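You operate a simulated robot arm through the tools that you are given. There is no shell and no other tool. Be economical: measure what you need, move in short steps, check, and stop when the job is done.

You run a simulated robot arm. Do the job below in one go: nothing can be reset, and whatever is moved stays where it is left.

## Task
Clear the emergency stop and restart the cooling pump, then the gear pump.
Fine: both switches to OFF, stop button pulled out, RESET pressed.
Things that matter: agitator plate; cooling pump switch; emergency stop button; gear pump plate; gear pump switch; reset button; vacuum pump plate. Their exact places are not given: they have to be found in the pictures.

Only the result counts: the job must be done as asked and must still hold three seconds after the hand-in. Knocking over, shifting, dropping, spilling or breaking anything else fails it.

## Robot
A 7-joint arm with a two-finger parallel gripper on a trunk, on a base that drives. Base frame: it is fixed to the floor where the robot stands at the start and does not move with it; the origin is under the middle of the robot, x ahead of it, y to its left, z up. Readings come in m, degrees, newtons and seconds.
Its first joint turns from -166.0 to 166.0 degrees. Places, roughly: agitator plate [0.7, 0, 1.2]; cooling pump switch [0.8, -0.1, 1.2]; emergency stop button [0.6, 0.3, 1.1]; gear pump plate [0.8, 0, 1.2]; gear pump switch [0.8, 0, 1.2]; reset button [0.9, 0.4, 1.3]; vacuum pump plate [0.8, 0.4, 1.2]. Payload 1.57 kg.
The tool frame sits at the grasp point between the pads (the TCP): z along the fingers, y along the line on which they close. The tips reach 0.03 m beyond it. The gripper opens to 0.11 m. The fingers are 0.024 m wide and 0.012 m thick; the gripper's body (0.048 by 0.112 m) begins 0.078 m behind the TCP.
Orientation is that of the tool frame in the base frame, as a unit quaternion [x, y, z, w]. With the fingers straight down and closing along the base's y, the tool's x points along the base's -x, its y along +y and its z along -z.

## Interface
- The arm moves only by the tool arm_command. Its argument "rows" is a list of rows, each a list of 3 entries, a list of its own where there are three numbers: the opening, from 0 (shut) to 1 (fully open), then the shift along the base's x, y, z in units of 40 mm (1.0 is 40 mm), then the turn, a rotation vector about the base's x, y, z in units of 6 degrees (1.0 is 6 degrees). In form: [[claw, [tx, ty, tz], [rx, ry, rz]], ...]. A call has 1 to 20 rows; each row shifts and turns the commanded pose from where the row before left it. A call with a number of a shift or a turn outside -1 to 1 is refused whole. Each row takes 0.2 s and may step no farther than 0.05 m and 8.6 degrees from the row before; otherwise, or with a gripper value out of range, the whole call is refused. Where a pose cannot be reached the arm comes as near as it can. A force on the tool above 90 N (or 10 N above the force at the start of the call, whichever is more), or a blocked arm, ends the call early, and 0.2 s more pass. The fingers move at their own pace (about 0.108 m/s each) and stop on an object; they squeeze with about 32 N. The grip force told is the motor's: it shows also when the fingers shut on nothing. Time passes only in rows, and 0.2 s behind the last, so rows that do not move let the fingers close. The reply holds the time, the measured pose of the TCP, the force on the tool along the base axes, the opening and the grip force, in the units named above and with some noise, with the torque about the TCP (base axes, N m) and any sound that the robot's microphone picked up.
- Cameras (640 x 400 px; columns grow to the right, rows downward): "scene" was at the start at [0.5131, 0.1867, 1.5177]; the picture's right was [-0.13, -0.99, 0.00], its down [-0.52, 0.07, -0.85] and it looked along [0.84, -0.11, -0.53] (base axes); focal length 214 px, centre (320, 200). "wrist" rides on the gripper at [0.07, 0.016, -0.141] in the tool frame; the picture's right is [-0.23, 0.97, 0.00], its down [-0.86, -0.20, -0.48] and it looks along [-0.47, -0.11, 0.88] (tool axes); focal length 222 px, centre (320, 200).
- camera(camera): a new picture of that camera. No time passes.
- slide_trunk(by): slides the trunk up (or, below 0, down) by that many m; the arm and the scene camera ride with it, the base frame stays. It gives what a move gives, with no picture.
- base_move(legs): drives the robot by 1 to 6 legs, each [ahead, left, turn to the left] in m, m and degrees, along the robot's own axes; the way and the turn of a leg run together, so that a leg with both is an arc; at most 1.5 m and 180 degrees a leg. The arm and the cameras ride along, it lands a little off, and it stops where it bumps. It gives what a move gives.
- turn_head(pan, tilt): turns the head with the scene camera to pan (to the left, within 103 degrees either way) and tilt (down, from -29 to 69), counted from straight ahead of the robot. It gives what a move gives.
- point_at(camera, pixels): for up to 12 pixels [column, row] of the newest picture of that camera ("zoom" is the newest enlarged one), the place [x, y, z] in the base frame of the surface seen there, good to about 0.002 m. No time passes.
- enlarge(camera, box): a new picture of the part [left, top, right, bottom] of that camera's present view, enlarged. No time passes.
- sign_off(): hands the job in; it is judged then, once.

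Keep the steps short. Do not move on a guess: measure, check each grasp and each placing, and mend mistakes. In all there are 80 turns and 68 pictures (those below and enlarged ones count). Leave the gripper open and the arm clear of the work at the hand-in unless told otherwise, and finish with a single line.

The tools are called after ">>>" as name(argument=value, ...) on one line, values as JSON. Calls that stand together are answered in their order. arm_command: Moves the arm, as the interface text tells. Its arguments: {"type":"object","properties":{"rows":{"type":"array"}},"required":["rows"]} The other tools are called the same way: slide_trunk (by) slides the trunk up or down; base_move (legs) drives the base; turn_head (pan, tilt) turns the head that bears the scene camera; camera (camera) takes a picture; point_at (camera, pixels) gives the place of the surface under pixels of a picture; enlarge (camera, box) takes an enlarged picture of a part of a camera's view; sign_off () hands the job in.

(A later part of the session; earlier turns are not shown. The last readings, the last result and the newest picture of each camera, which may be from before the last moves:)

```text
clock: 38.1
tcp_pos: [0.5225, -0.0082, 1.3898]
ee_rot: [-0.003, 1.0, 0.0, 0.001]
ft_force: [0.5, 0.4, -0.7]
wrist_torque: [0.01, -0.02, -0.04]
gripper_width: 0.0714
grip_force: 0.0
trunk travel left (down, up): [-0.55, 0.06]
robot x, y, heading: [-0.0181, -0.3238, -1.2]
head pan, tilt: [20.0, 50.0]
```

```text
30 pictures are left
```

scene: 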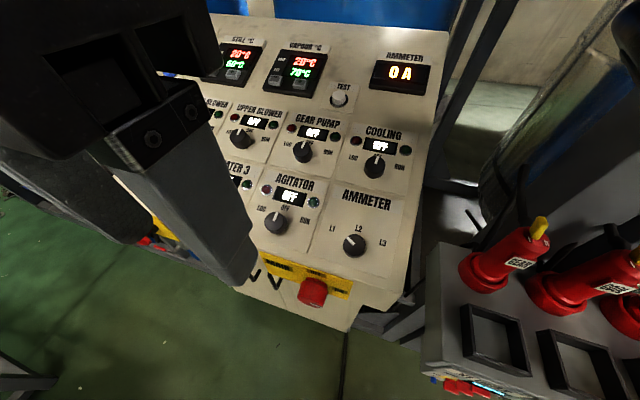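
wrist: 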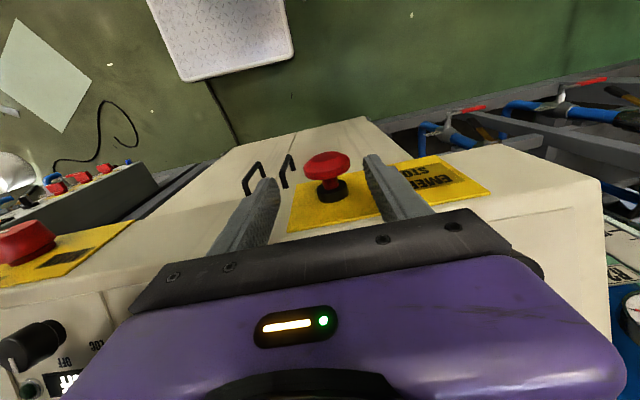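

Clear move. Now I extend the arm left to above the stop button at z≈1.25.

>>> arm_command(rows=[[0.65, [0, 0.9, 0], [0, 0, 0]], [0.65, [0, 0.9, 0], [0, 0, 0]], [0.65, [0.1, 0.9, 0], [0, 0, 0]], [0.65, [0.2, 0.9, 0], [0, 0, 0]], [0.65, [0.2, 0.9, 0], [0, 0, 0]], [0.65, [0.2, 0.9, 0], [0, 0, 0]], [0.65, [0.2, 0.9, 0], [0, 0, 0]], [0.65, [0.2, 0.9, 0], [0, 0, 0]], [0.65, [0.21, 0.87, 0], [0, 0, 0]], [0.65, [0, 0, -0.9], [0, 0, 0]], [0.65, [0, 0, -0.9], [0, 0, 0]], [0.65, [0, 0, -0.9], [0, 0, 0]], [0.65, [0, 0, -0.9], [0, 0, 0]], [0.65, [0, 0, 0], [0, 0, 0]]])

>>> camera(camera="scene")

>>> camera(camera="wrist")

```text
clock: 39.7
tcp_pos: [0.6852, 0.1688, 1.3791]
ee_rot: [0.113, 0.994, -0.007, -0.007]
ft_force: [0.1, 0.6, 0.1]
wrist_torque: [-0.02, -0.01, -0.02]
gripper_width: 0.0714
grip_force: 0.1
trunk travel left (down, up): [-0.55, 0.06]
robot x, y, heading: [-0.0149, -0.3304, -1.4]
head pan, tilt: [20.0, 50.0]
stopped in row 8: the arm was blocked; the commanded pose is now the measured one
```

```text
29 pictures are left
```

scene: 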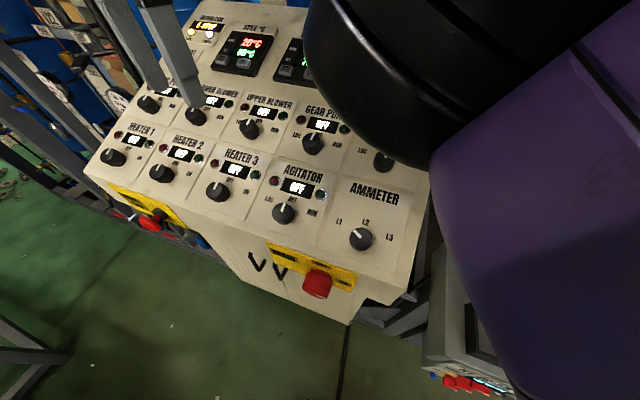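

```text
28 pictures are left
```

wrist: 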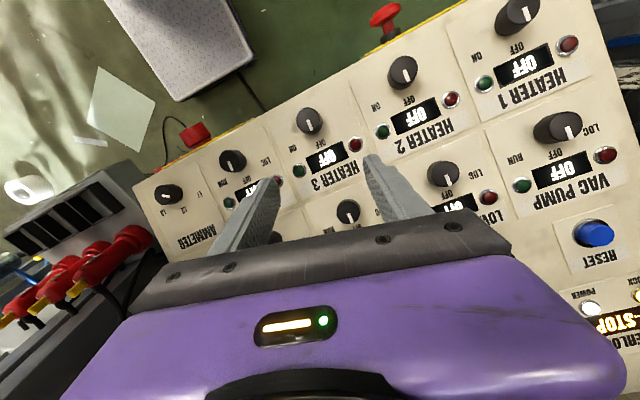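

The arm strayed toward +x and got blocked (no contact force, probably a joint configuration limit). I'll try moving back −x in small steps and see whether it follows.

>>> arm_command(rows=[[0.65, [-0.6, 0, 0], [0, 0, 0]], [0.65, [-0.6, 0, 0], [0, 0, 0]], [0.65, [-0.6, 0.2, 0], [0, 0, 0]], [0.65, [-0.6, 0.6, 0], [0, 0, 0]], [0.65, [0, 0.6, 0], [0, 0, 0]], [0.65, [0, 0, 0], [0, 0, 0]]])

>>> camera(camera="scene")

```text
clock: 41.1
tcp_pos: [0.6632, 0.1774, 1.3661]
ee_rot: [0.182, 0.983, -0.014, -0.015]
ft_force: [-0.6, -0.3, 1.5]
wrist_torque: [-0.01, -0.01, -0.03]
gripper_width: 0.0716
grip_force: 0.1
trunk travel left (down, up): [-0.55, 0.06]
robot x, y, heading: [-0.0145, -0.3275, -1.4]
head pan, tilt: [20.0, 50.0]
stopped in row 6: the arm was blocked; the commanded pose is now the measured one
```

```text
27 pictures are left
```

scene: 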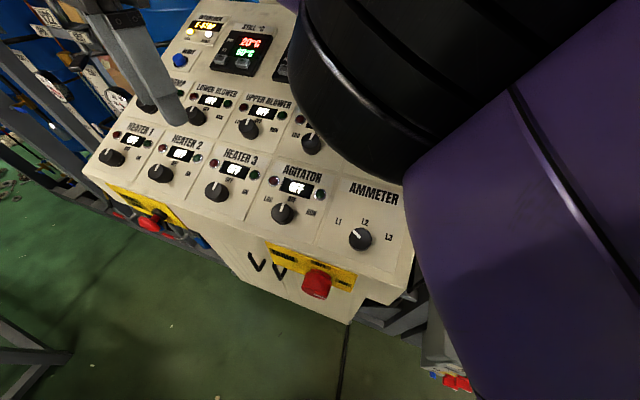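

The elbow is up against the head mast, so reaching left this way is a dead end. Plan: bring the arm back in front of the robot, then turn the base left ~47° so the stop button lies straight ahead at 0.87 m.

>>> arm_command(rows=[[0.65, [0, -0.8, 0.3], [0, 0, 0]], [0.65, [0, -0.8, 0.3], [0, 0, 0.8]], [0.65, [0, -0.8, 0.3], [0, 0, 0.8]], [0.65, [0, -0.8, 0.3], [0, 0, 0.8]], [0.65, [0, -0.8, 0.3], [0, 0, 0.8]], [0.65, [0, -0.8, 0.2], [0, 0, 0.3]], [0.65, [0, -0.8, 0], [0, 0, 0]], [0.65, [0, 0, 0], [0, 0, 0]]])

>>> camera(camera="scene")

```text
clock: 42.9
tcp_pos: [0.66, -0.0442, 1.4362]
ee_rot: [-0.002, 1.0, -0.016, -0.01]
ft_force: [0.2, 0.6, -0.5]
wrist_torque: [0.02, -0.02, -0.02]
gripper_width: 0.0713
grip_force: 0.0
trunk travel left (down, up): [-0.55, 0.06]
robot x, y, heading: [-0.015, -0.3296, -1.3]
head pan, tilt: [20.0, 50.0]
```

```text
26 pictures are left
```

scene: 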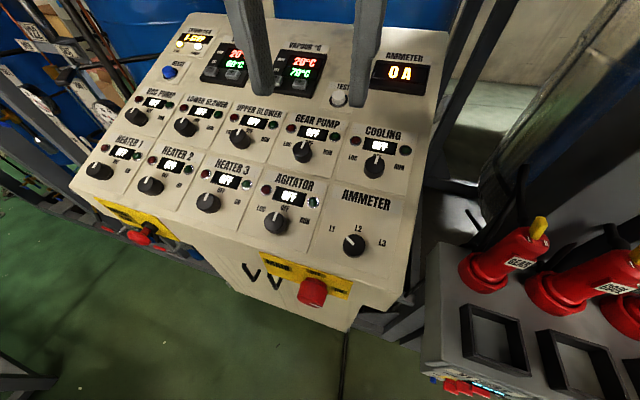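

Arm is back in a free pose. Now turn the base left 47°, easing 3 cm forward.

>>> base_move(legs=[[0.03, 0, 0], [0, 0, 47]])

>>> turn_head(pan=-20, tilt=50)

>>> camera(camera="scene")

```text
clock: 45.9
tcp_pos: [0.2682, 0.3602, 1.4363]
ee_rot: [-0.402, 0.915, -0.019, -0.004]
ft_force: [-0.6, -0.3, -0.1]
wrist_torque: [-0.02, -0.02, -0.02]
gripper_width: 0.0714
grip_force: 0.1
trunk travel left (down, up): [-0.55, 0.06]
robot x, y, heading: [0.0087, -0.3238, 45.8]
head pan, tilt: [20.0, 50.0]
```

```text
clock: 47.0
tcp_pos: [0.2678, 0.3607, 1.4357]
ee_rot: [-0.401, 0.916, -0.018, -0.004]
ft_force: [0.7, -0.6, -0.9]
wrist_torque: [-0.01, 0.0, 0.02]
gripper_width: 0.0712
grip_force: 0.0
trunk travel left (down, up): [-0.55, 0.06]
robot x, y, heading: [0.0129, -0.3269, 45.5]
head pan, tilt: [-20.0, 50.0]
```

```text
25 pictures are left
```

scene: 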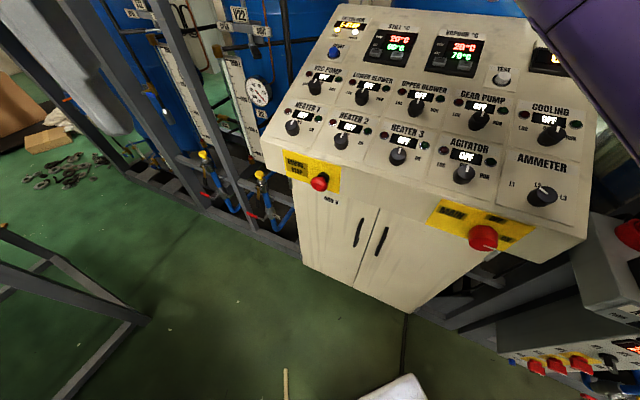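

Excellent view; nothing touched. Now I move the arm over the stop button, turning the tool −47° so that it closes along y.

>>> arm_command(rows=[[0.65, [0, 0, 0], [0, 0, -0.98]], [0.65, [0.85, -0.12, 0], [0, 0, -0.98]], [0.65, [0.85, -0.12, -0.2], [0, 0, -0.98]], [0.65, [0.85, -0.12, -0.3], [0, 0, -0.98]], [0.65, [0.85, -0.12, -0.4], [0, 0, -0.98]], [0.65, [0.85, -0.12, -0.4], [0, 0, -0.98]], [0.65, [0.85, -0.12, -0.4], [0, 0, -0.98]], [0.65, [0.85, -0.12, -0.4], [0, 0, -0.98]], [0.65, [0.85, -0.12, -0.4], [0, 0, 0]], [0.65, [0.97, -0.2, -0.4], [0, 0, 0]], [0.65, [0, 0, 0], [0, 0, 0]]])

>>> camera(camera="scene")

```text
clock: 49.4
tcp_pos: [0.5785, 0.3106, 1.3192]
ee_rot: [-0.002, 1.0, -0.016, -0.011]
ft_force: [-0.5, 0.1, 0.1]
wrist_torque: [-0.01, -0.02, -0.02]
gripper_width: 0.0713
grip_force: 0.1
trunk travel left (down, up): [-0.55, 0.06]
robot x, y, heading: [0.0139, -0.3272, 45.7]
head pan, tilt: [-20.0, 50.0]
```

```text
24 pictures are left
```

scene: 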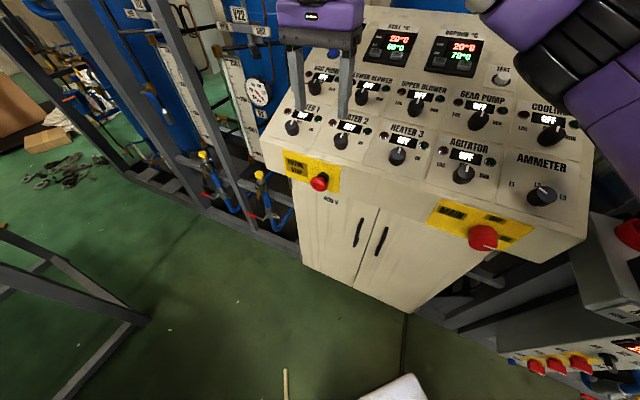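

In place above it. I correct a slight 2° tilt and descend to z≈1.16, then look at where elbow and cap are.

>>> arm_command(rows=[[0.65, [0.01, 0.1, -0.8], [0.3, -0.21, 0]], [0.65, [0, 0, -0.8], [0, 0, 0]], [0.65, [0, 0, -0.8], [0, 0, 0]], [0.65, [0, 0, -0.8], [0, 0, 0]], [0.65, [0, 0, -0.78], [0, 0, 0]], [0.65, [0, 0, 0], [0, 0, 0]]])

>>> camera(camera="scene")

>>> point_at(camera="scene", pixels=[[318, 180], [318, 187], [600, 50], [560, 60], [520, 30], [600, 100], [470, 20]])

```text
clock: 50.8
tcp_pos: [0.5785, 0.3167, 1.1625]
ee_rot: [-0.003, 1.0, 0.0, -0.001]
ft_force: [0.6, 0.1, -0.8]
wrist_torque: [0.03, 0.0, 0.0]
gripper_width: 0.0715
grip_force: 0.0
trunk travel left (down, up): [-0.55, 0.06]
robot x, y, heading: [0.0123, -0.3313, 45.4]
head pan, tilt: [-20.0, 50.0]
```

```text
23 pictures are left
```

scene: 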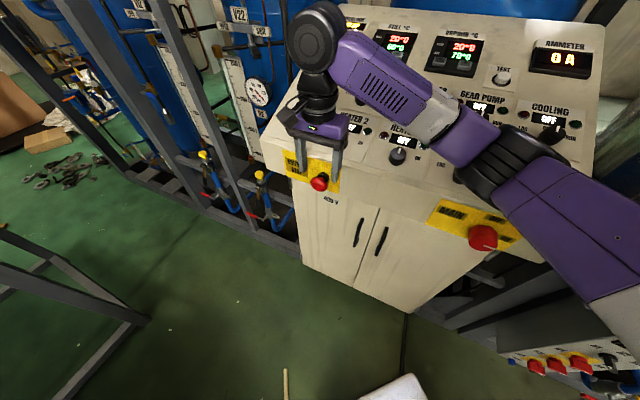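

```text
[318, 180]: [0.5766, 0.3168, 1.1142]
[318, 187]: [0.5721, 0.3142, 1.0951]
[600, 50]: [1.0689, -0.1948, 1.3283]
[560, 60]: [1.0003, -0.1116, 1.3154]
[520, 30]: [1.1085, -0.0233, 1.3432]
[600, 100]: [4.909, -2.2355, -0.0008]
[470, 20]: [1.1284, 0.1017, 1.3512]
```

>>> point_at(camera="scene", pixels=[[500, 170], [475, 180], [530, 150], [470, 140], [460, 180], [515, 215], [440, 120], [400, 95]])

>>> enlarge(camera="scene", box=[400, 100, 600, 225])

>>> enlarge(camera="wrist", box=[160, 80, 480, 280])

```text
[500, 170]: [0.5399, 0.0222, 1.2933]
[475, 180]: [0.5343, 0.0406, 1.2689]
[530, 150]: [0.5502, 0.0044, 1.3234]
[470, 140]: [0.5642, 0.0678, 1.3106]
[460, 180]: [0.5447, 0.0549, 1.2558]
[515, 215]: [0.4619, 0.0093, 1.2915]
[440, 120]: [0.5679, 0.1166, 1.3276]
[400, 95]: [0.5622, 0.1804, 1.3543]
```

```text
3.20 times, centred on (500, 162) of scene
```

zoom: 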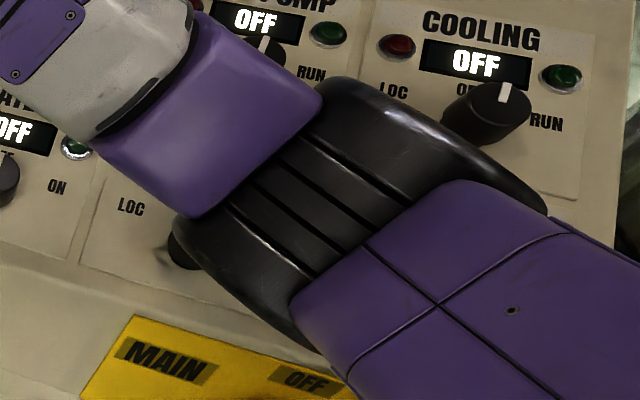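

```text
2.00 times, centred on (320, 180) of wrist
```

zoom: 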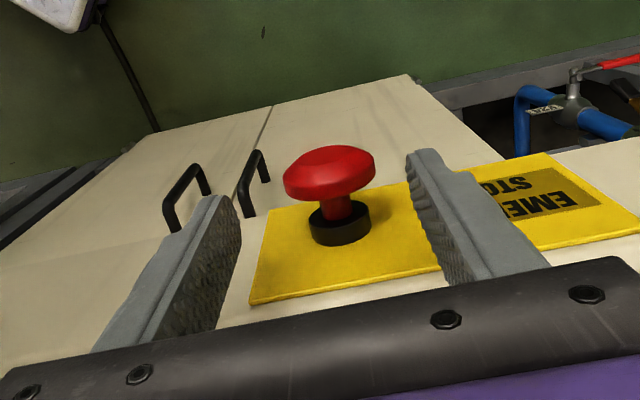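

The elbow is now mostly in front of the panel but still near the agitator knob. For more margin: trunk up 0.05, and base 0.08 m toward −y (stretches the arm further).

>>> slide_trunk(by=0.05)

>>> base_move(legs=[[-0.057, -0.057, 0]])

```text
clock: 51.7
tcp_pos: [0.5787, 0.3173, 1.2129]
ee_rot: [-0.002, 1.0, 0.0, 0.0]
ft_force: [-0.4, 0.1, -0.2]
wrist_torque: [-0.02, 0.0, -0.01]
gripper_width: 0.0715
grip_force: 0.0
trunk travel left (down, up): [-0.6, 0.01]
robot x, y, heading: [0.0143, -0.3318, 45.5]
head pan, tilt: [-20.0, 50.0]
```

```text
clock: 52.7
tcp_pos: [0.5793, 0.2342, 1.2131]
ee_rot: [-0.001, 1.0, 0.0, 0.0]
ft_force: [0.5, 0.2, -0.6]
wrist_torque: [-0.03, 0.0, -0.03]
gripper_width: 0.0715
grip_force: 0.0
trunk travel left (down, up): [-0.6, 0.01]
robot x, y, heading: [0.0163, -0.4096, 45.7]
head pan, tilt: [-20.0, 50.0]
```

Now back over the cap and down to z≈1.15, then check.

>>> arm_command(rows=[[0.65, [0, 0.7, 0], [0, 0, 0]], [0.65, [0, 0.7, 0], [0, 0, 0]], [0.65, [0, 0.6, -0.3], [0, 0, 0]], [0.65, [0, 0, -0.6], [0, 0, 0]], [0.65, [0, 0, -0.6], [0, 0, 0]], [0.65, [0, 0, 0], [0, 0, 0]]])

>>> camera(camera="scene")

>>> point_at(camera="scene", pixels=[[500, 170], [475, 180], [480, 200], [510, 220], [520, 150], [470, 170], [318, 180], [440, 150]])

```text
clock: 54.1
tcp_pos: [0.5804, 0.3145, 1.1503]
ee_rot: [-0.001, 1.0, 0.001, -0.001]
ft_force: [-0.6, -1.0, -0.8]
wrist_torque: [0.02, 0.0, -0.03]
gripper_width: 0.0714
grip_force: 0.0
trunk travel left (down, up): [-0.6, 0.01]
robot x, y, heading: [0.0137, -0.4102, 45.8]
head pan, tilt: [-20.0, 50.0]
```

```text
20 pictures are left
```

scene: 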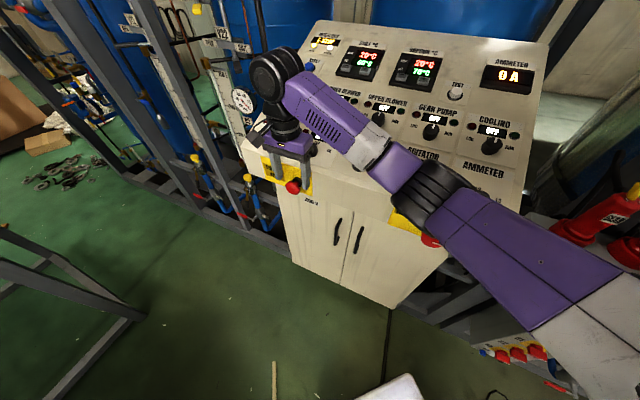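

```text
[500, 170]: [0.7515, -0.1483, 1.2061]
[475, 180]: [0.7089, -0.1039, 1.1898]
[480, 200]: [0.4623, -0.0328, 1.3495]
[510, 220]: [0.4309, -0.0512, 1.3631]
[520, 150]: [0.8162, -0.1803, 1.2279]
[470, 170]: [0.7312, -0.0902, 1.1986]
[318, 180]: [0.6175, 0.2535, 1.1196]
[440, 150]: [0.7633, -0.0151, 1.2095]
```

The elbow is now clear in front of the panel (x≈0.5, z≈1.33). Descend 5 cm around the cap and grip.

>>> arm_command(rows=[[0.65, [-0.03, 0, -0.4], [0, 0, 0]], [0.65, [0, 0, -0.4], [0, 0, 0]], [0.65, [0, 0, -0.45], [0, 0, 0]], [0.65, [0, 0, 0], [0, 0, 0]]])

>>> enlarge(camera="wrist", box=[160, 80, 480, 280])

>>> enlarge(camera="scene", box=[220, 110, 380, 210])

```text
clock: 55.1
tcp_pos: [0.5783, 0.3149, 1.1014]
ee_rot: [-0.002, 1.0, 0.001, 0.0]
ft_force: [0.5, -0.5, -0.2]
wrist_torque: [0.04, 0.0, 0.03]
gripper_width: 0.0716
grip_force: 0.0
trunk travel left (down, up): [-0.6, 0.01]
robot x, y, heading: [0.0097, -0.4055, 45.7]
head pan, tilt: [-20.0, 50.0]
```

```text
2.00 times, centred on (320, 180) of wrist
```

zoom: 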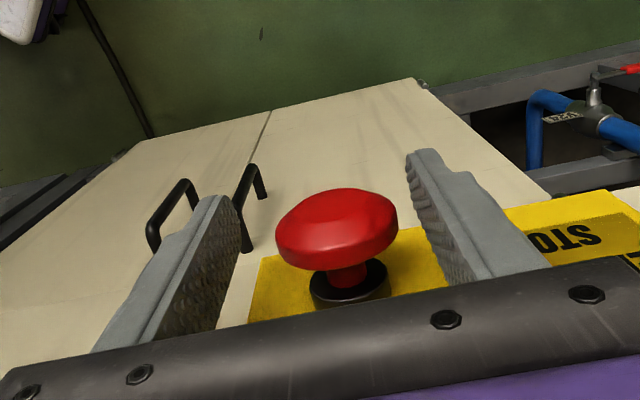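

```text
4.00 times, centred on (300, 160) of scene
```

zoom: 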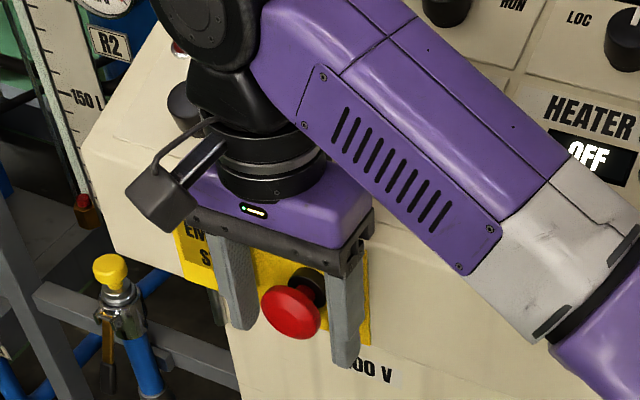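

Cap is centred between fingers. Close.

>>> arm_command(rows=[[0.1, [0, 0, 0], [0, 0, 0]], [0.1, [0, 0, 0], [0, 0, 0]], [0.1, [0, 0, 0], [0, 0, 0]]])

>>> arm_command(rows=[[0.1, [-0.1, 0, 0], [0, 0, 0]], [0.1, [-0.1, 0, 0], [0, 0, 0]], [0.1, [0, 0, 0], [0, 0, 0]]])

>>> enlarge(camera="scene", box=[220, 20, 380, 210])

```text
clock: 55.9
tcp_pos: [0.5771, 0.3192, 1.1013]
ee_rot: [-0.004, 1.0, 0.003, 0.0]
ft_force: [-0.6, 39.6, -4.5]
wrist_torque: [-0.19, 0.2, 0.74]
gripper_width: 0.0445
grip_force: 45.3
trunk travel left (down, up): [-0.6, 0.01]
robot x, y, heading: [0.0123, -0.4099, 45.7]
head pan, tilt: [-20.0, 50.0]
```

```text
clock: 56.7
tcp_pos: [0.5706, 0.3198, 1.101]
ee_rot: [-0.003, 1.0, 0.005, 0.001]
ft_force: [0.7, 46.8, -2.4]
wrist_torque: [0.29, -0.11, 0.4]
gripper_width: 0.0446
grip_force: 44.8
trunk travel left (down, up): [-0.6, 0.01]
robot x, y, heading: [0.0159, -0.4071, 45.6]
head pan, tilt: [-20.0, 50.0]
```

```text
2.11 times, centred on (300, 115) of scene
```

zoom: 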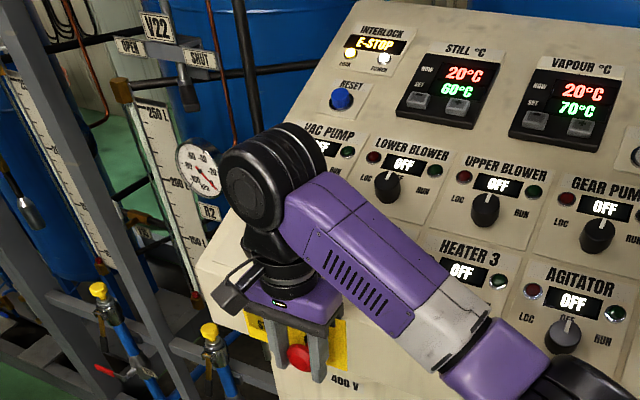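

It moves 7 mm without x-force, with a side load of 45 N in +y. I ease +y by 5 mm and pull further.

>>> arm_command(rows=[[0.1, [0, 0.13, 0], [0, 0, 0]], [0.1, [-0.1, 0, 0], [0, 0, 0]], [0.1, [-0.1, 0, 0], [0, 0, 0]], [0.1, [-0.1, 0, 0], [0, 0, 0]], [0.1, [0, 0, 0], [0, 0, 0]]])

>>> enlarge(camera="scene", box=[220, 20, 380, 210])

>>> enlarge(camera="wrist", box=[160, 80, 480, 280])

```text
clock: 57.9
tcp_pos: [0.5632, 0.3201, 1.1015]
ee_rot: [0.002, 1.0, 0.0, 0.002]
ft_force: [30.9, 17.1, -6.9]
wrist_torque: [0.26, -0.35, -0.27]
gripper_width: 0.0445
grip_force: 45.3
trunk travel left (down, up): [-0.6, 0.01]
robot x, y, heading: [0.0134, -0.4099, 45.6]
head pan, tilt: [-20.0, 50.0]
```

```text
2.11 times, centred on (300, 115) of scene
```

zoom: 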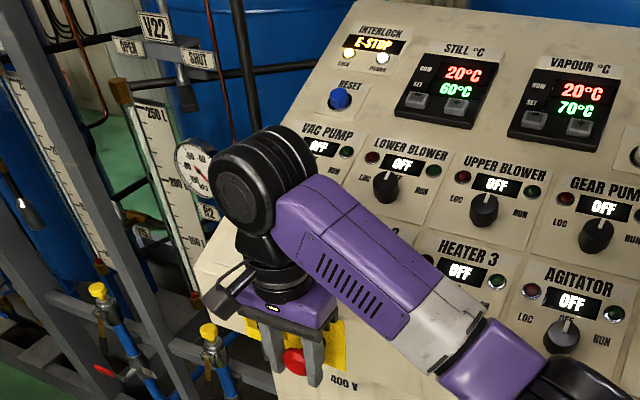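

```text
2.00 times, centred on (320, 180) of wrist
```

zoom: 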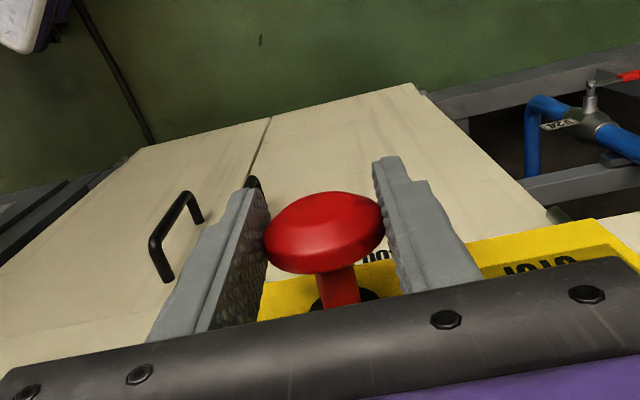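

The stem is visibly longer (cap out ~15 mm) and x-force is now 31 N. I pull a few mm more to confirm an end stop.

>>> arm_command(rows=[[0.1, [-0.1, 0, 0], [0, 0, 0]], [0.1, [-0.05, 0, 0], [0, 0, 0]], [0.1, [0, 0, 0], [0, 0, 0]]])

>>> arm_command(rows=[[0.65, [0.12, 0, 0], [0, 0, 0]], [0.65, [0, 0, 0], [0, 0, 0]], [0.65, [0, 0, 0], [0, 0, 0]]])

>>> enlarge(camera="wrist", box=[160, 80, 480, 280])

>>> enlarge(camera="scene", box=[280, 20, 400, 95])

```text
clock: 58.7
tcp_pos: [0.5498, 0.3198, 1.1014]
ee_rot: [-0.005, 1.0, -0.002, -0.001]
ft_force: [-1.3, -2.1, 0.0]
wrist_torque: [-0.3, 0.2, 0.27]
gripper_width: 0.0371
grip_force: 43.4
trunk travel left (down, up): [-0.6, 0.01]
robot x, y, heading: [0.015, -0.4126, 45.8]
head pan, tilt: [-20.0, 50.0]
```

```text
clock: 59.5
tcp_pos: [0.5568, 0.3204, 1.1029]
ee_rot: [-0.001, 1.0, 0.0, 0.0]
ft_force: [0.4, 0.2, -0.3]
wrist_torque: [0.0, 0.02, 0.03]
gripper_width: 0.0714
grip_force: 0.1
trunk travel left (down, up): [-0.6, 0.01]
robot x, y, heading: [0.0149, -0.4153, 45.5]
head pan, tilt: [-20.0, 50.0]
```

```text
2.00 times, centred on (320, 180) of wrist
```

zoom: 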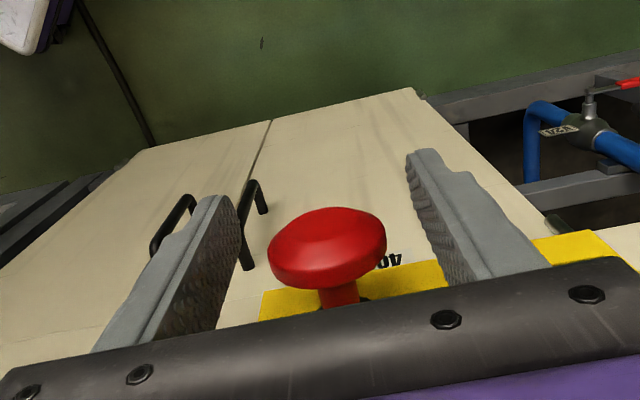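

```text
5.33 times, centred on (340, 58) of scene
```

zoom: 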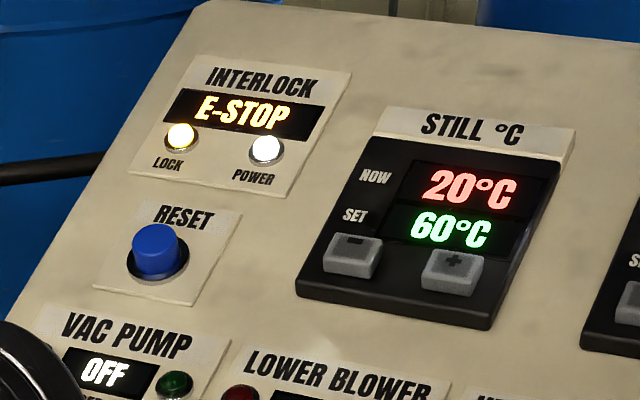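

The fingers slipped off at the end stop, so the button is fully out. RESET still to be pressed; first raise the arm and pull it in front of the robot.

>>> point_at(camera="scene", pixels=[[274, 380], [274, 365]])

>>> arm_command(rows=[[0.65, [0, 0, 0.9], [0, 0, 0]], [0.65, [0, 0, 0.9], [0, 0, 0]], [0.65, [0, 0, 0.9], [0, 0, 0]], [0.65, [0, 0, 0.9], [0, 0, 0]], [0.65, [0, 0, 0.9], [0, 0, 0]], [0.65, [0, 0, 0.9], [0, 0, 0]], [0.65, [-0.4, 0, 0.9], [0, 0, 0]], [0.65, [-0.4, -0.6, 0.9], [0, 0, 0.9]], [0.65, [-0.4, -0.8, 0.9], [0, 0, 0.9]], [0.65, [-0.4, -0.9, 0], [0, 0, 0.9]], [0.65, [-0.4, -0.9, 0], [0, 0, 0.9]], [0.65, [-0.4, -0.9, 0], [0, 0, 0.9]], [0.65, [-0.4, -0.9, 0], [0, 0, 0.9]], [0.65, [-0.4, -0.9, 0], [0, 0, 0.9]], [0.65, [-0.4, -0.9, 0], [0, 0, 0.9]], [0.1, [0, -0.9, 0], [0, 0, 0]], [0, [0, 0, 0], [0, 0, 0]]])

>>> turn_head(pan=-12, tilt=30)

>>> camera(camera="scene")

```text
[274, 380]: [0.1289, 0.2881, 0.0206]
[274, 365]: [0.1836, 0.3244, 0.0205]
```

```text
refused: row 9 steps farther than a row can; nothing moved
```

```text
clock: 60.4
tcp_pos: [0.5571, 0.3208, 1.1023]
ee_rot: [-0.001, 1.0, 0.0, 0.0]
ft_force: [1.0, 0.2, -0.4]
wrist_torque: [-0.01, 0.01, -0.01]
gripper_width: 0.0715
grip_force: 0.0
trunk travel left (down, up): [-0.6, 0.01]
robot x, y, heading: [0.0172, -0.4073, 45.5]
head pan, tilt: [-12.0, 30.0]
```

```text
12 pictures are left
```

scene: 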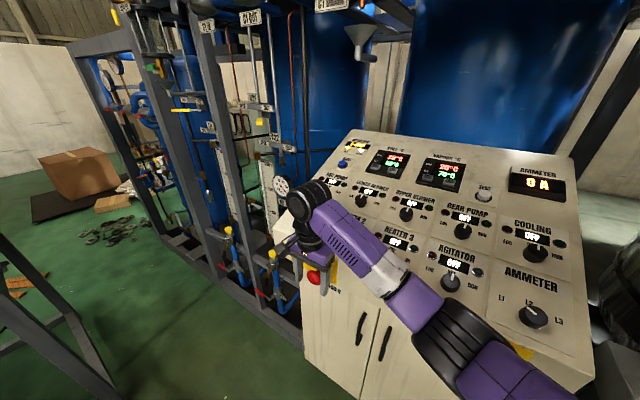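

Row refused; nothing moved by it. This view shows the funnel (360,45) under the tank. Measure it and RESET.

>>> point_at(camera="scene", pixels=[[356, 50], [362, 55], [345, 28], [375, 28], [368, 57], [344, 162], [300, 60], [410, 60], [395, 5], [347, 158], [340, 100], [349, 167]])

>>> arm_command(rows=[[0.65, [0, 0, 0.9], [0, 0, 0]], [0.65, [0, 0, 0.9], [0, 0, 0]], [0.65, [0, 0, 0.9], [0, 0, 0]], [0.65, [0, 0, 0.9], [0, 0, 0]], [0.65, [0, 0, 0.9], [0, 0, 0]], [0.65, [0, 0, 0.9], [0, 0, 0]], [0.65, [-0.4, 0, 0.9], [0, 0, 0]], [0.65, [-0.4, -0.6, 0.7], [0, 0, 0.9]], [0.65, [-0.4, -0.8, 0.5], [0, 0, 0.9]], [0.65, [-0.4, -0.9, 0.3], [0, 0, 0.9]], [0.65, [-0.4, -0.9, 0], [0, 0, 0.9]], [0.65, [-0.4, -0.9, 0], [0, 0, 0.9]], [0.65, [-0.4, -0.9, 0], [0, 0, 0.9]], [0.65, [-0.4, -0.9, 0], [0, 0, 0.9]], [0.65, [-0.4, -0.9, 0], [0, 0, 0.9]], [0.1, [0, -0.9, 0], [0, 0, 0]], [0, [0, 0, 0], [0, 0, 0]]])

```text
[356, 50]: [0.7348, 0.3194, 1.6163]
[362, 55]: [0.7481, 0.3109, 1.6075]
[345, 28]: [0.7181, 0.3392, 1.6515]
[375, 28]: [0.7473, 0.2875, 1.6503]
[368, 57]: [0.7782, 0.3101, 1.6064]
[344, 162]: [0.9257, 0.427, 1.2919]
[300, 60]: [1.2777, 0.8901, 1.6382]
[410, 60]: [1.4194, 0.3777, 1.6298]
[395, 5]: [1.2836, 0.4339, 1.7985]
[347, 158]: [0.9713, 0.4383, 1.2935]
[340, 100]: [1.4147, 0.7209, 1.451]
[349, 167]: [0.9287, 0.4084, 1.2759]
```

```text
clock: 64.0
tcp_pos: [0.4143, 0.0126, 1.4128]
ee_rot: [-0.369, 0.929, 0.0, 0.0]
ft_force: [-0.5, -0.3, 0.3]
wrist_torque: [0.02, 0.0, -0.01]
gripper_width: 0.0
grip_force: 21.4
trunk travel left (down, up): [-0.6, 0.01]
robot x, y, heading: [0.0133, -0.4105, 45.6]
head pan, tilt: [-12.0, 30.0]
```

The funnel bottom is at z≈1.606, around (0.745, 0.31): that's what the wrist bumped. I'll keep the wrist below it: lower the closed gripper to z≈1.33 and then drive toward (0.15, −0.09) heading ~32°.

>>> arm_command(rows=[[0, [0, 0, -0.9], [0, 0, 0]], [0, [0, 0, -0.9], [0, 0, 0]], [0, [0, 0, 0], [0, 0, 0]]])

>>> base_move(legs=[[0.32, 0.125, 0], [0, 0, -13.6]])

>>> camera(camera="scene")

```text
clock: 64.8
tcp_pos: [0.4143, 0.0115, 1.3422]
ee_rot: [-0.371, 0.929, 0.0, 0.001]
ft_force: [-0.3, -0.3, -0.6]
wrist_torque: [0.01, 0.01, -0.02]
gripper_width: 0.0001
grip_force: 20.8
trunk travel left (down, up): [-0.6, 0.01]
robot x, y, heading: [0.0124, -0.4148, 45.8]
head pan, tilt: [-12.0, 30.0]
```

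```text
clock: 67.8
tcp_pos: [0.6319, 0.2218, 1.3425]
ee_rot: [-0.259, 0.966, 0.0, 0.0]
ft_force: [0.1, 0.3, 0.0]
wrist_torque: [-0.03, -0.04, 0.03]
gripper_width: 0.0002
grip_force: 21.5
trunk travel left (down, up): [-0.6, 0.01]
robot x, y, heading: [0.1448, -0.0918, 32.2]
head pan, tilt: [-12.0, 30.0]
```

```text
11 pictures are left
```

scene: 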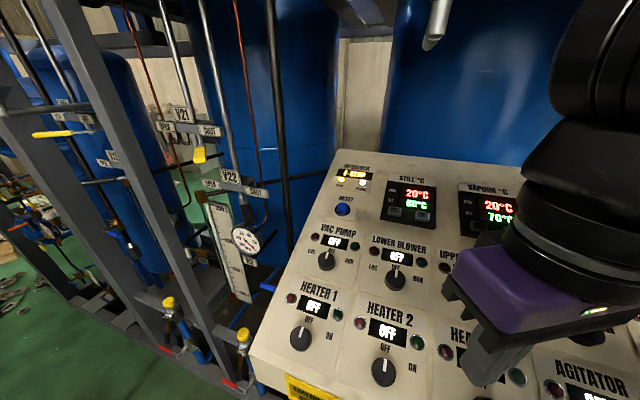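

RESET is at (343,208). Measure it closely.

>>> point_at(camera="scene", pixels=[[343, 206], [343, 209], [338, 207], [348, 207], [343, 213], [355, 207], [330, 215], [343, 203], [437, 40], [428, 48], [562, 90], [600, 40]])

```text
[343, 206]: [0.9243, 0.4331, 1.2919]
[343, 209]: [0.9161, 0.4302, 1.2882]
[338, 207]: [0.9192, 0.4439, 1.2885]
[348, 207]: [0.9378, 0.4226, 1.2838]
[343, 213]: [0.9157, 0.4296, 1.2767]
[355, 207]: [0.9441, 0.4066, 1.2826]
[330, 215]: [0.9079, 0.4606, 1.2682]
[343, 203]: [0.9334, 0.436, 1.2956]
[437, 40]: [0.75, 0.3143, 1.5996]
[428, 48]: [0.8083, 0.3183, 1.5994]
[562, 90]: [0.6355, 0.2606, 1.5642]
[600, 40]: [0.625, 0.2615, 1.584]
```

RESET top centre ≈ (0.925, 0.4325, 1.292). I tilt the closed gripper to 45° while moving forward, so the wrist stays low and clear of the funnel and head, then check.

>>> arm_command(rows=[[0, [0.5, 0, -0.05], [0, -0.94, 0]], [0, [0.5, 0, -0.05], [0, -0.94, 0]], [0, [0.5, 0, -0.05], [0, -0.94, 0]], [0, [0.5, 0, -0.05], [0, -0.94, 0]], [0, [0.5, 0, -0.05], [0, -0.94, 0]], [0, [0.5, 0, -0.05], [0, -0.94, 0]], [0, [0.5, 0, -0.05], [0, -0.94, 0]], [0, [0.5, 0, -0.05], [0, -0.94, 0]], [0, [0, 0, 0], [0, 0, 0]]])

>>> camera(camera="scene")

```text
clock: 69.8
tcp_pos: [0.7994, 0.228, 1.3303]
ee_rot: [-0.24, 0.892, -0.1, 0.369]
ft_force: [0.4, 0.3, -0.2]
wrist_torque: [0.03, -0.01, 0.0]
gripper_width: 0.0
grip_force: 21.7
out of reach, approached as far as the arm can: row 6, 7, 8
trunk travel left (down, up): [-0.6, 0.01]
robot x, y, heading: [0.1488, -0.0952, 32.2]
head pan, tilt: [-12.0, 30.0]
```

```text
10 pictures are left
```

scene: 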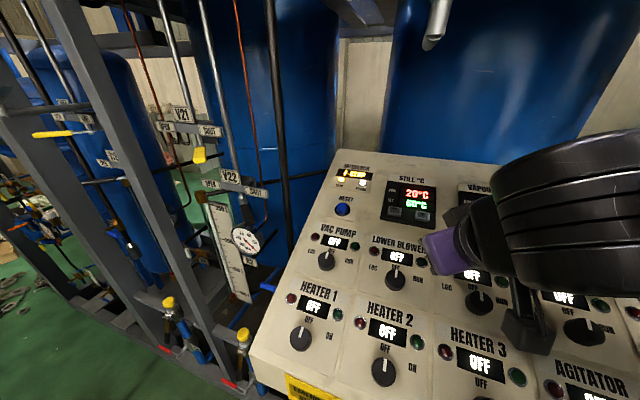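

>>> point_at(camera="scene", pixels=[[600, 145], [530, 180], [480, 210], [440, 240], [620, 250], [560, 160]])

>>> arm_command(rows=[[0, [0, 0.6, 0], [0, 0, 0]], [0, [0, 0.6, 0], [0, 0, 0]], [0, [0, 0, 0], [0, 0, 0]]])

```text
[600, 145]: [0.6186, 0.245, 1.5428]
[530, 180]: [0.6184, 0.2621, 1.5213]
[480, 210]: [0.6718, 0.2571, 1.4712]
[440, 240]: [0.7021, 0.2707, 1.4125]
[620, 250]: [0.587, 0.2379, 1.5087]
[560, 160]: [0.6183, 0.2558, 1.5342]
```

```text
clock: 70.6
tcp_pos: [0.7991, 0.2771, 1.3311]
ee_rot: [-0.239, 0.892, -0.1, 0.37]
ft_force: [0.1, -0.1, 0.1]
wrist_torque: [0.04, 0.0, 0.0]
gripper_width: 0.0
grip_force: 21.4
trunk travel left (down, up): [-0.6, 0.01]
robot x, y, heading: [0.1462, -0.0941, 32.1]
head pan, tilt: [-12.0, 30.0]
```

Wrist top ~1.55, funnel 1.60. Continue diagonally to about 2 cm before the button, slightly lower.

>>> arm_command(rows=[[0, [0.35, 0.78, -0.075], [0, 0, 0]], [0, [0.35, 0.78, -0.075], [0, 0, 0]], [0, [0.35, 0.78, -0.075], [0, 0, 0]], [0, [0.35, 0.78, -0.075], [0, 0, 0]], [0, [0.35, 0.78, -0.075], [0, 0, 0]], [0, [0, 0, 0], [0, 0, 0]]])

>>> camera(camera="scene")

```text
clock: 72.0
tcp_pos: [0.8701, 0.433, 1.3155]
ee_rot: [-0.24, 0.892, -0.099, 0.371]
ft_force: [0.0, 0.3, 0.2]
wrist_torque: [0.01, 0.0, 0.01]
gripper_width: 0.0001
grip_force: 21.0
trunk travel left (down, up): [-0.6, 0.01]
robot x, y, heading: [0.143, -0.0918, 32.3]
head pan, tilt: [-12.0, 30.0]
```

```text
9 pictures are left
```

scene: 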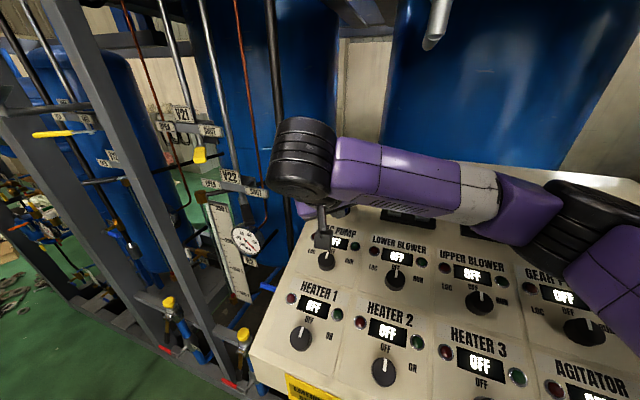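

Good, RESET lies just beyond the tip. I raise the tip over the button and press along the panel normal in small steps.

>>> arm_command(rows=[[0, [0.35, 0, 0.44], [0, 0, 0]], [0, [0.6, 0, 0], [0, 0, 0]], [0, [0, 0, 0], [0, 0, 0]], [0, [0.054, 0, -0.14], [0, 0, 0]], [0, [0.054, 0, -0.14], [0, 0, 0]], [0, [0.027, 0, -0.07], [0, 0, 0]]])

>>> arm_command(rows=[[0, [0.036, 0, -0.093], [0, 0, 0]], [0, [0, 0, 0], [0, 0, 0]]])

>>> enlarge(camera="scene", box=[260, 170, 580, 370])

```text
clock: 73.4
tcp_pos: [0.9129, 0.4327, 1.3196]
ee_rot: [-0.239, 0.892, -0.1, 0.37]
ft_force: [-1.2, 0.0, 1.2]
wrist_torque: [0.03, -0.02, 0.01]
gripper_width: 0.0
grip_force: 21.9
trunk travel left (down, up): [-0.6, 0.01]
robot x, y, heading: [0.1477, -0.0952, 32.2]
head pan, tilt: [-12.0, 30.0]
heard: click
```

```text
clock: 74.0
tcp_pos: [0.915, 0.4335, 1.3158]
ee_rot: [-0.24, 0.892, -0.099, 0.371]
ft_force: [-2.6, -2.2, 8.9]
wrist_torque: [-0.02, 0.03, -0.02]
gripper_width: 0.0
grip_force: 21.2
trunk travel left (down, up): [-0.6, 0.01]
robot x, y, heading: [0.1466, -0.0948, 32.2]
head pan, tilt: [-12.0, 30.0]
```

```text
2.00 times, centred on (420, 270) of scene
```

zoom: 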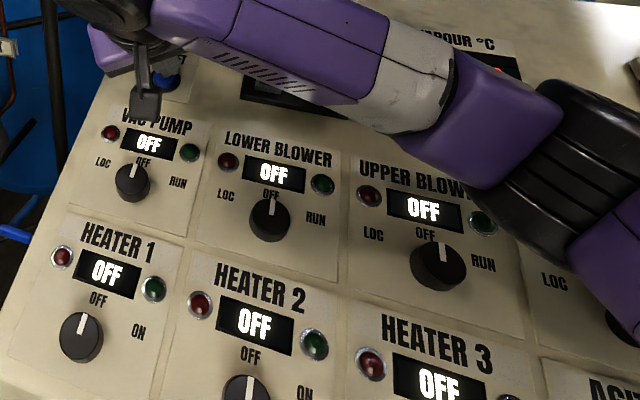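

A click was heard. Retreat the same way and view the INTERLOCK display.

>>> arm_command(rows=[[0, [-0.2, 0, 0.45], [0, 0, 0]], [0, [-0.6, 0, -0.1], [0, 0, 0]], [0, [-0.35, -0.2, -0.2], [0, 0, 0]], [0, [-0.35, -0.78, 0], [0, 0, 0]], [0, [-0.35, -0.78, 0], [0, 0, 0]], [0, [-0.35, -0.78, 0], [0, 0, 0]], [0, [-0.35, -0.78, 0], [0, 0, 0]], [0, [-0.35, -0.78, 0], [0, 0, 0]], [0, [0, -0.8, 0], [0, 0, 0]], [0, [0, -0.8, 0], [0, 0, 0]], [0, [0, 0, 0], [0, 0, 0]]])

>>> camera(camera="scene")

>>> enlarge(camera="scene", box=[290, 140, 450, 240])

```text
clock: 76.4
tcp_pos: [0.812, 0.2099, 1.3258]
ee_rot: [-0.238, 0.893, -0.101, 0.369]
ft_force: [0.1, -0.3, 0.7]
wrist_torque: [0.03, 0.03, 0.01]
gripper_width: 0.0001
grip_force: 21.3
out of reach, approached as far as the arm can: row 10
trunk travel left (down, up): [-0.6, 0.01]
robot x, y, heading: [0.1449, -0.0945, 31.9]
head pan, tilt: [-12.0, 30.0]
```

```text
7 pictures are left
```

scene: 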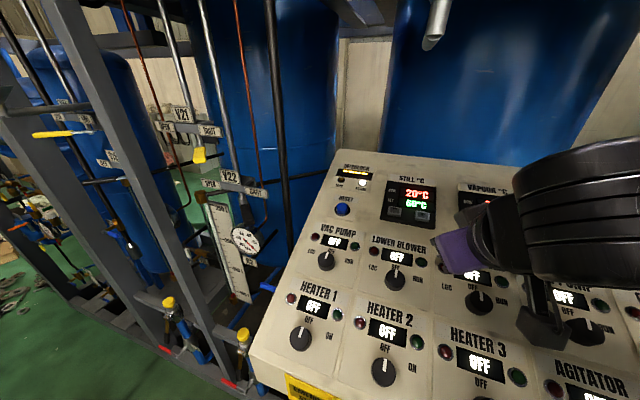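

```text
4.00 times, centred on (370, 190) of scene
```

zoom: 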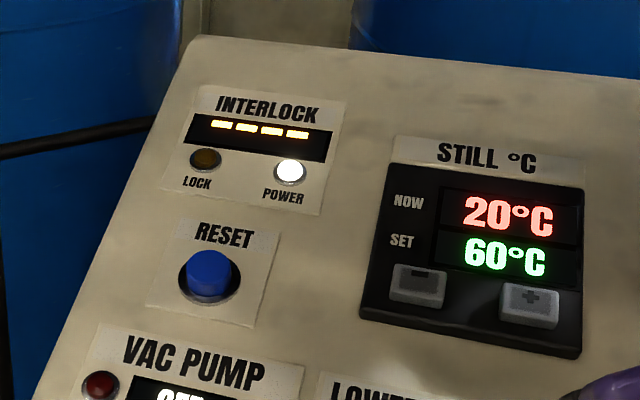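

Interlock display shows "----" and the LOCK lamp is out. Now back the base off and square to the panel, near the starting spot, for the switches.

>>> base_move(legs=[[-0.076, 0.048, 0], [0, 0, -32], [-0.055, 0.044, 0]])

```text
clock: 79.7
tcp_pos: [0.7267, -0.1487, 1.3263]
ee_rot: [0.019, 0.924, -0.2, 0.325]
ft_force: [-0.4, 0.2, 0.0]
wrist_torque: [-0.01, 0.04, 0.0]
gripper_width: 0.0
grip_force: 21.3
trunk travel left (down, up): [-0.6, 0.01]
robot x, y, heading: [0.0005, -0.0478, -0.1]
head pan, tilt: [-12.0, 30.0]
```

Now reorient square to the panel and hover above the cooling knob, pre-turned +30° so the switch turn stays centred; gripper half open.

>>> arm_command(rows=[[0, [0.13, 0.182, 0.027], [0.746, 0.577, 0.214]], [0, [0.13, 0.182, 0.027], [0.746, 0.577, 0.214]], [0, [0.13, 0.182, 0.027], [0.746, 0.577, 0.214]], [0, [0.13, 0.182, 0.027], [0.746, 0.577, 0.214]], [0.5, [0.13, 0.182, 0.027], [0.746, 0.577, 0.214]], [0.5, [0, 0, 0], [-0.362, 0, 0.932]], [0.5, [0, 0, 0], [-0.362, 0, 0.932]], [0.5, [0, 0, 0], [-0.362, 0, 0.932]], [0.5, [0, 0, 0], [-0.362, 0, 0.932]], [0.5, [0, 0, 0], [-0.362, 0, 0.932]], [0.5, [0, 0, 0], [0, 0, 0]]])

>>> turn_head(pan=-12, tilt=60)

>>> camera(camera="scene")

```text
clock: 82.1
tcp_pos: [0.7543, -0.1123, 1.331]
ee_rot: [-0.253, 0.95, -0.047, 0.179]
ft_force: [0.4, 0.3, 0.3]
wrist_torque: [-0.04, 0.0, 0.01]
gripper_width: 0.0549
grip_force: 0.1
trunk travel left (down, up): [-0.6, 0.01]
robot x, y, heading: [-0.0002, -0.0478, 0.0]
head pan, tilt: [-12.0, 30.0]
```

```text
clock: 83.1
tcp_pos: [0.7548, -0.1112, 1.3318]
ee_rot: [-0.253, 0.95, -0.047, 0.178]
ft_force: [-1.0, -0.2, 0.0]
wrist_torque: [0.01, -0.04, -0.01]
gripper_width: 0.0547
grip_force: 0.0
trunk travel left (down, up): [-0.6, 0.01]
robot x, y, heading: [0.0031, -0.0476, -0.4]
head pan, tilt: [-12.0, 60.0]
```

```text
5 pictures are left
```

scene: 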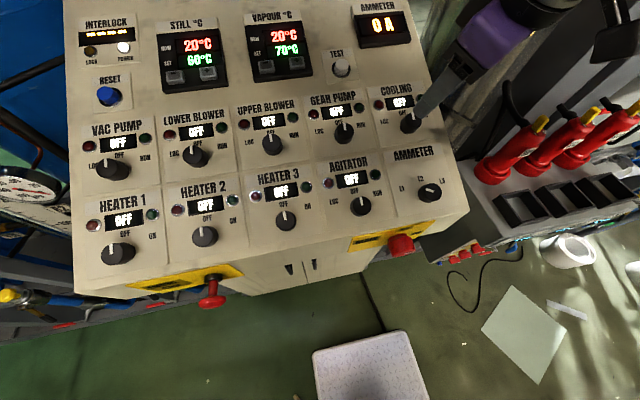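

The stop button is clearly out. Check that the knobs are where they were.

>>> point_at(camera="scene", pixels=[[344, 128], [344, 134], [408, 118], [408, 124], [212, 302], [212, 292]])

>>> arm_command(rows=[[0.5, [0.36, 0, -0.93], [0, 0, 0]], [0.5, [0.18, 0, -0.465], [0, 0, 0]], [0.5, [0.14, 0, -0.465], [0, 0, 0]], [0.5, [0, 0, 0], [0, 0, 0]], [0.1, [0, 0, 0], [0, 0, 0]], [0.1, [0, 0, 0], [0, 0, 0]], [0.1, [0, 0, 0], [0, 0, 0]]])

```text
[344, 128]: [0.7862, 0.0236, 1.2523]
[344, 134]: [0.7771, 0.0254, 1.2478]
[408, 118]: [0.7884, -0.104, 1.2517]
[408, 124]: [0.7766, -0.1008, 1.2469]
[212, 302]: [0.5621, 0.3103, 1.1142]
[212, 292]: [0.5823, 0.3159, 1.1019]
```

```text
clock: 84.7
tcp_pos: [0.7811, -0.1136, 1.2562]
ee_rot: [-0.252, 0.95, -0.046, 0.179]
ft_force: [12.3, -10.8, 1.8]
wrist_torque: [-0.42, -0.52, -0.21]
gripper_width: 0.0347
grip_force: 41.9
trunk travel left (down, up): [-0.6, 0.01]
robot x, y, heading: [-0.0013, -0.0469, -0.4]
head pan, tilt: [-12.0, 60.0]
```

Gripped squarely (34.7 mm). Turn clockwise 54° toward RUN.

>>> arm_command(rows=[[0.1, [0, 0, 0], [0.362, 0, -0.932]], [0.1, [0, 0, 0], [0.362, 0, -0.932]], [0.1, [0, 0, 0], [0.362, 0, -0.932]], [0.1, [0, 0, 0], [0.362, 0, -0.932]], [0.1, [0, 0, 0], [0.362, 0, -0.932]], [0.1, [0, 0, 0], [0.362, 0, -0.932]], [0.1, [0, 0, 0], [0.362, 0, -0.932]], [0.1, [0, 0, 0], [0.362, 0, -0.932]], [0.1, [0, 0, 0], [0.362, 0, -0.932]], [0.1, [0, 0, 0], [0, 0, 0]]])

>>> enlarge(camera="wrist", box=[180, 80, 500, 280])

```text
clock: 86.9
tcp_pos: [0.7805, -0.1119, 1.2565]
ee_rot: [0.205, 0.961, 0.039, 0.18]
ft_force: [-2.0, 2.8, -15.6]
wrist_torque: [0.44, 0.45, 0.19]
gripper_width: 0.0347
grip_force: 41.4
trunk travel left (down, up): [-0.6, 0.01]
robot x, y, heading: [-0.0015, -0.0482, 0.0]
head pan, tilt: [-12.0, 60.0]
```

```text
2.00 times, centred on (340, 180) of wrist
```

zoom: 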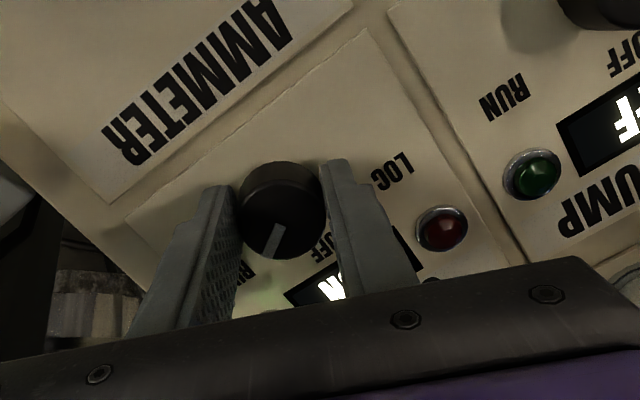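

The cooling display changes to "…N" and the pointer heads to RUN. One more 6° to seat it, then release, retreat and go over to the gear knob at +30°.

>>> arm_command(rows=[[0.1, [0, 0, 0], [0.362, 0, -0.932]], [0.1, [0, 0, 0], [0, 0, 0]], [0.5, [0, 0, 0], [0, 0, 0]], [0.5, [0, 0, 0], [0, 0, 0]], [0.5, [-0.36, 0, 0.93], [0, 0, 0]], [0.5, [-0.36, 0, 0.93], [-0.362, 0, 0.932]], [0.5, [0, 0, 0], [-0.362, 0, 0.932]], [0.5, [0, 0.68, 0], [-0.362, 0, 0.932]], [0.5, [0, 0.68, 0], [-0.362, 0, 0.932]], [0.5, [0, 0.68, 0], [-0.362, 0, 0.932]], [0.5, [0, 0.68, 0], [-0.362, 0, 0.932]], [0.5, [0, 0.68, 0], [-0.362, 0, 0.932]], [0.5, [0, 0, 0], [-0.362, 0, 0.932]], [0.5, [0, 0, 0], [-0.362, 0, 0.932]], [0.5, [0, 0, 0], [-0.362, 0, 0.932]], [0.5, [0, 0, 0], [0, 0, 0]]])

>>> enlarge(camera="scene", box=[270, 70, 450, 182])

```text
clock: 90.3
tcp_pos: [0.7528, 0.0246, 1.3312]
ee_rot: [-0.253, 0.95, -0.047, 0.179]
ft_force: [0.5, -0.2, 0.8]
wrist_torque: [0.0, 0.01, 0.0]
gripper_width: 0.0551
grip_force: 0.0
trunk travel left (down, up): [-0.6, 0.01]
robot x, y, heading: [-0.0022, -0.0489, -0.4]
head pan, tilt: [-12.0, 60.0]
```

```text
3.56 times, centred on (360, 126) of scene
```

zoom: 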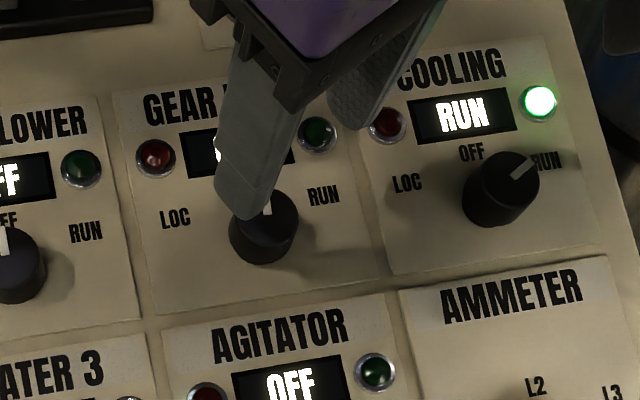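

Cooling shows RUN with the green lamp. Now grip the gear knob.

>>> arm_command(rows=[[0.5, [0.36, -0.02, -0.93], [0, 0, 0]], [0.5, [0.18, 0, -0.465], [0, 0, 0]], [0.5, [0.18, 0, -0.465], [0, 0, 0]], [0.5, [0, 0, 0], [0, 0, 0]], [0.1, [0, 0, 0], [0, 0, 0]], [0.1, [0, 0, 0], [0, 0, 0]], [0.1, [0, 0, 0], [0, 0, 0]]])

```text
clock: 91.9
tcp_pos: [0.7827, 0.0236, 1.2578]
ee_rot: [-0.254, 0.95, -0.046, 0.178]
ft_force: [-0.6, 1.7, -2.9]
wrist_torque: [0.12, -0.22, 0.05]
gripper_width: 0.0346
grip_force: 42.3
trunk travel left (down, up): [-0.6, 0.01]
robot x, y, heading: [-0.0005, -0.0528, -0.1]
head pan, tilt: [-12.0, 60.0]
```

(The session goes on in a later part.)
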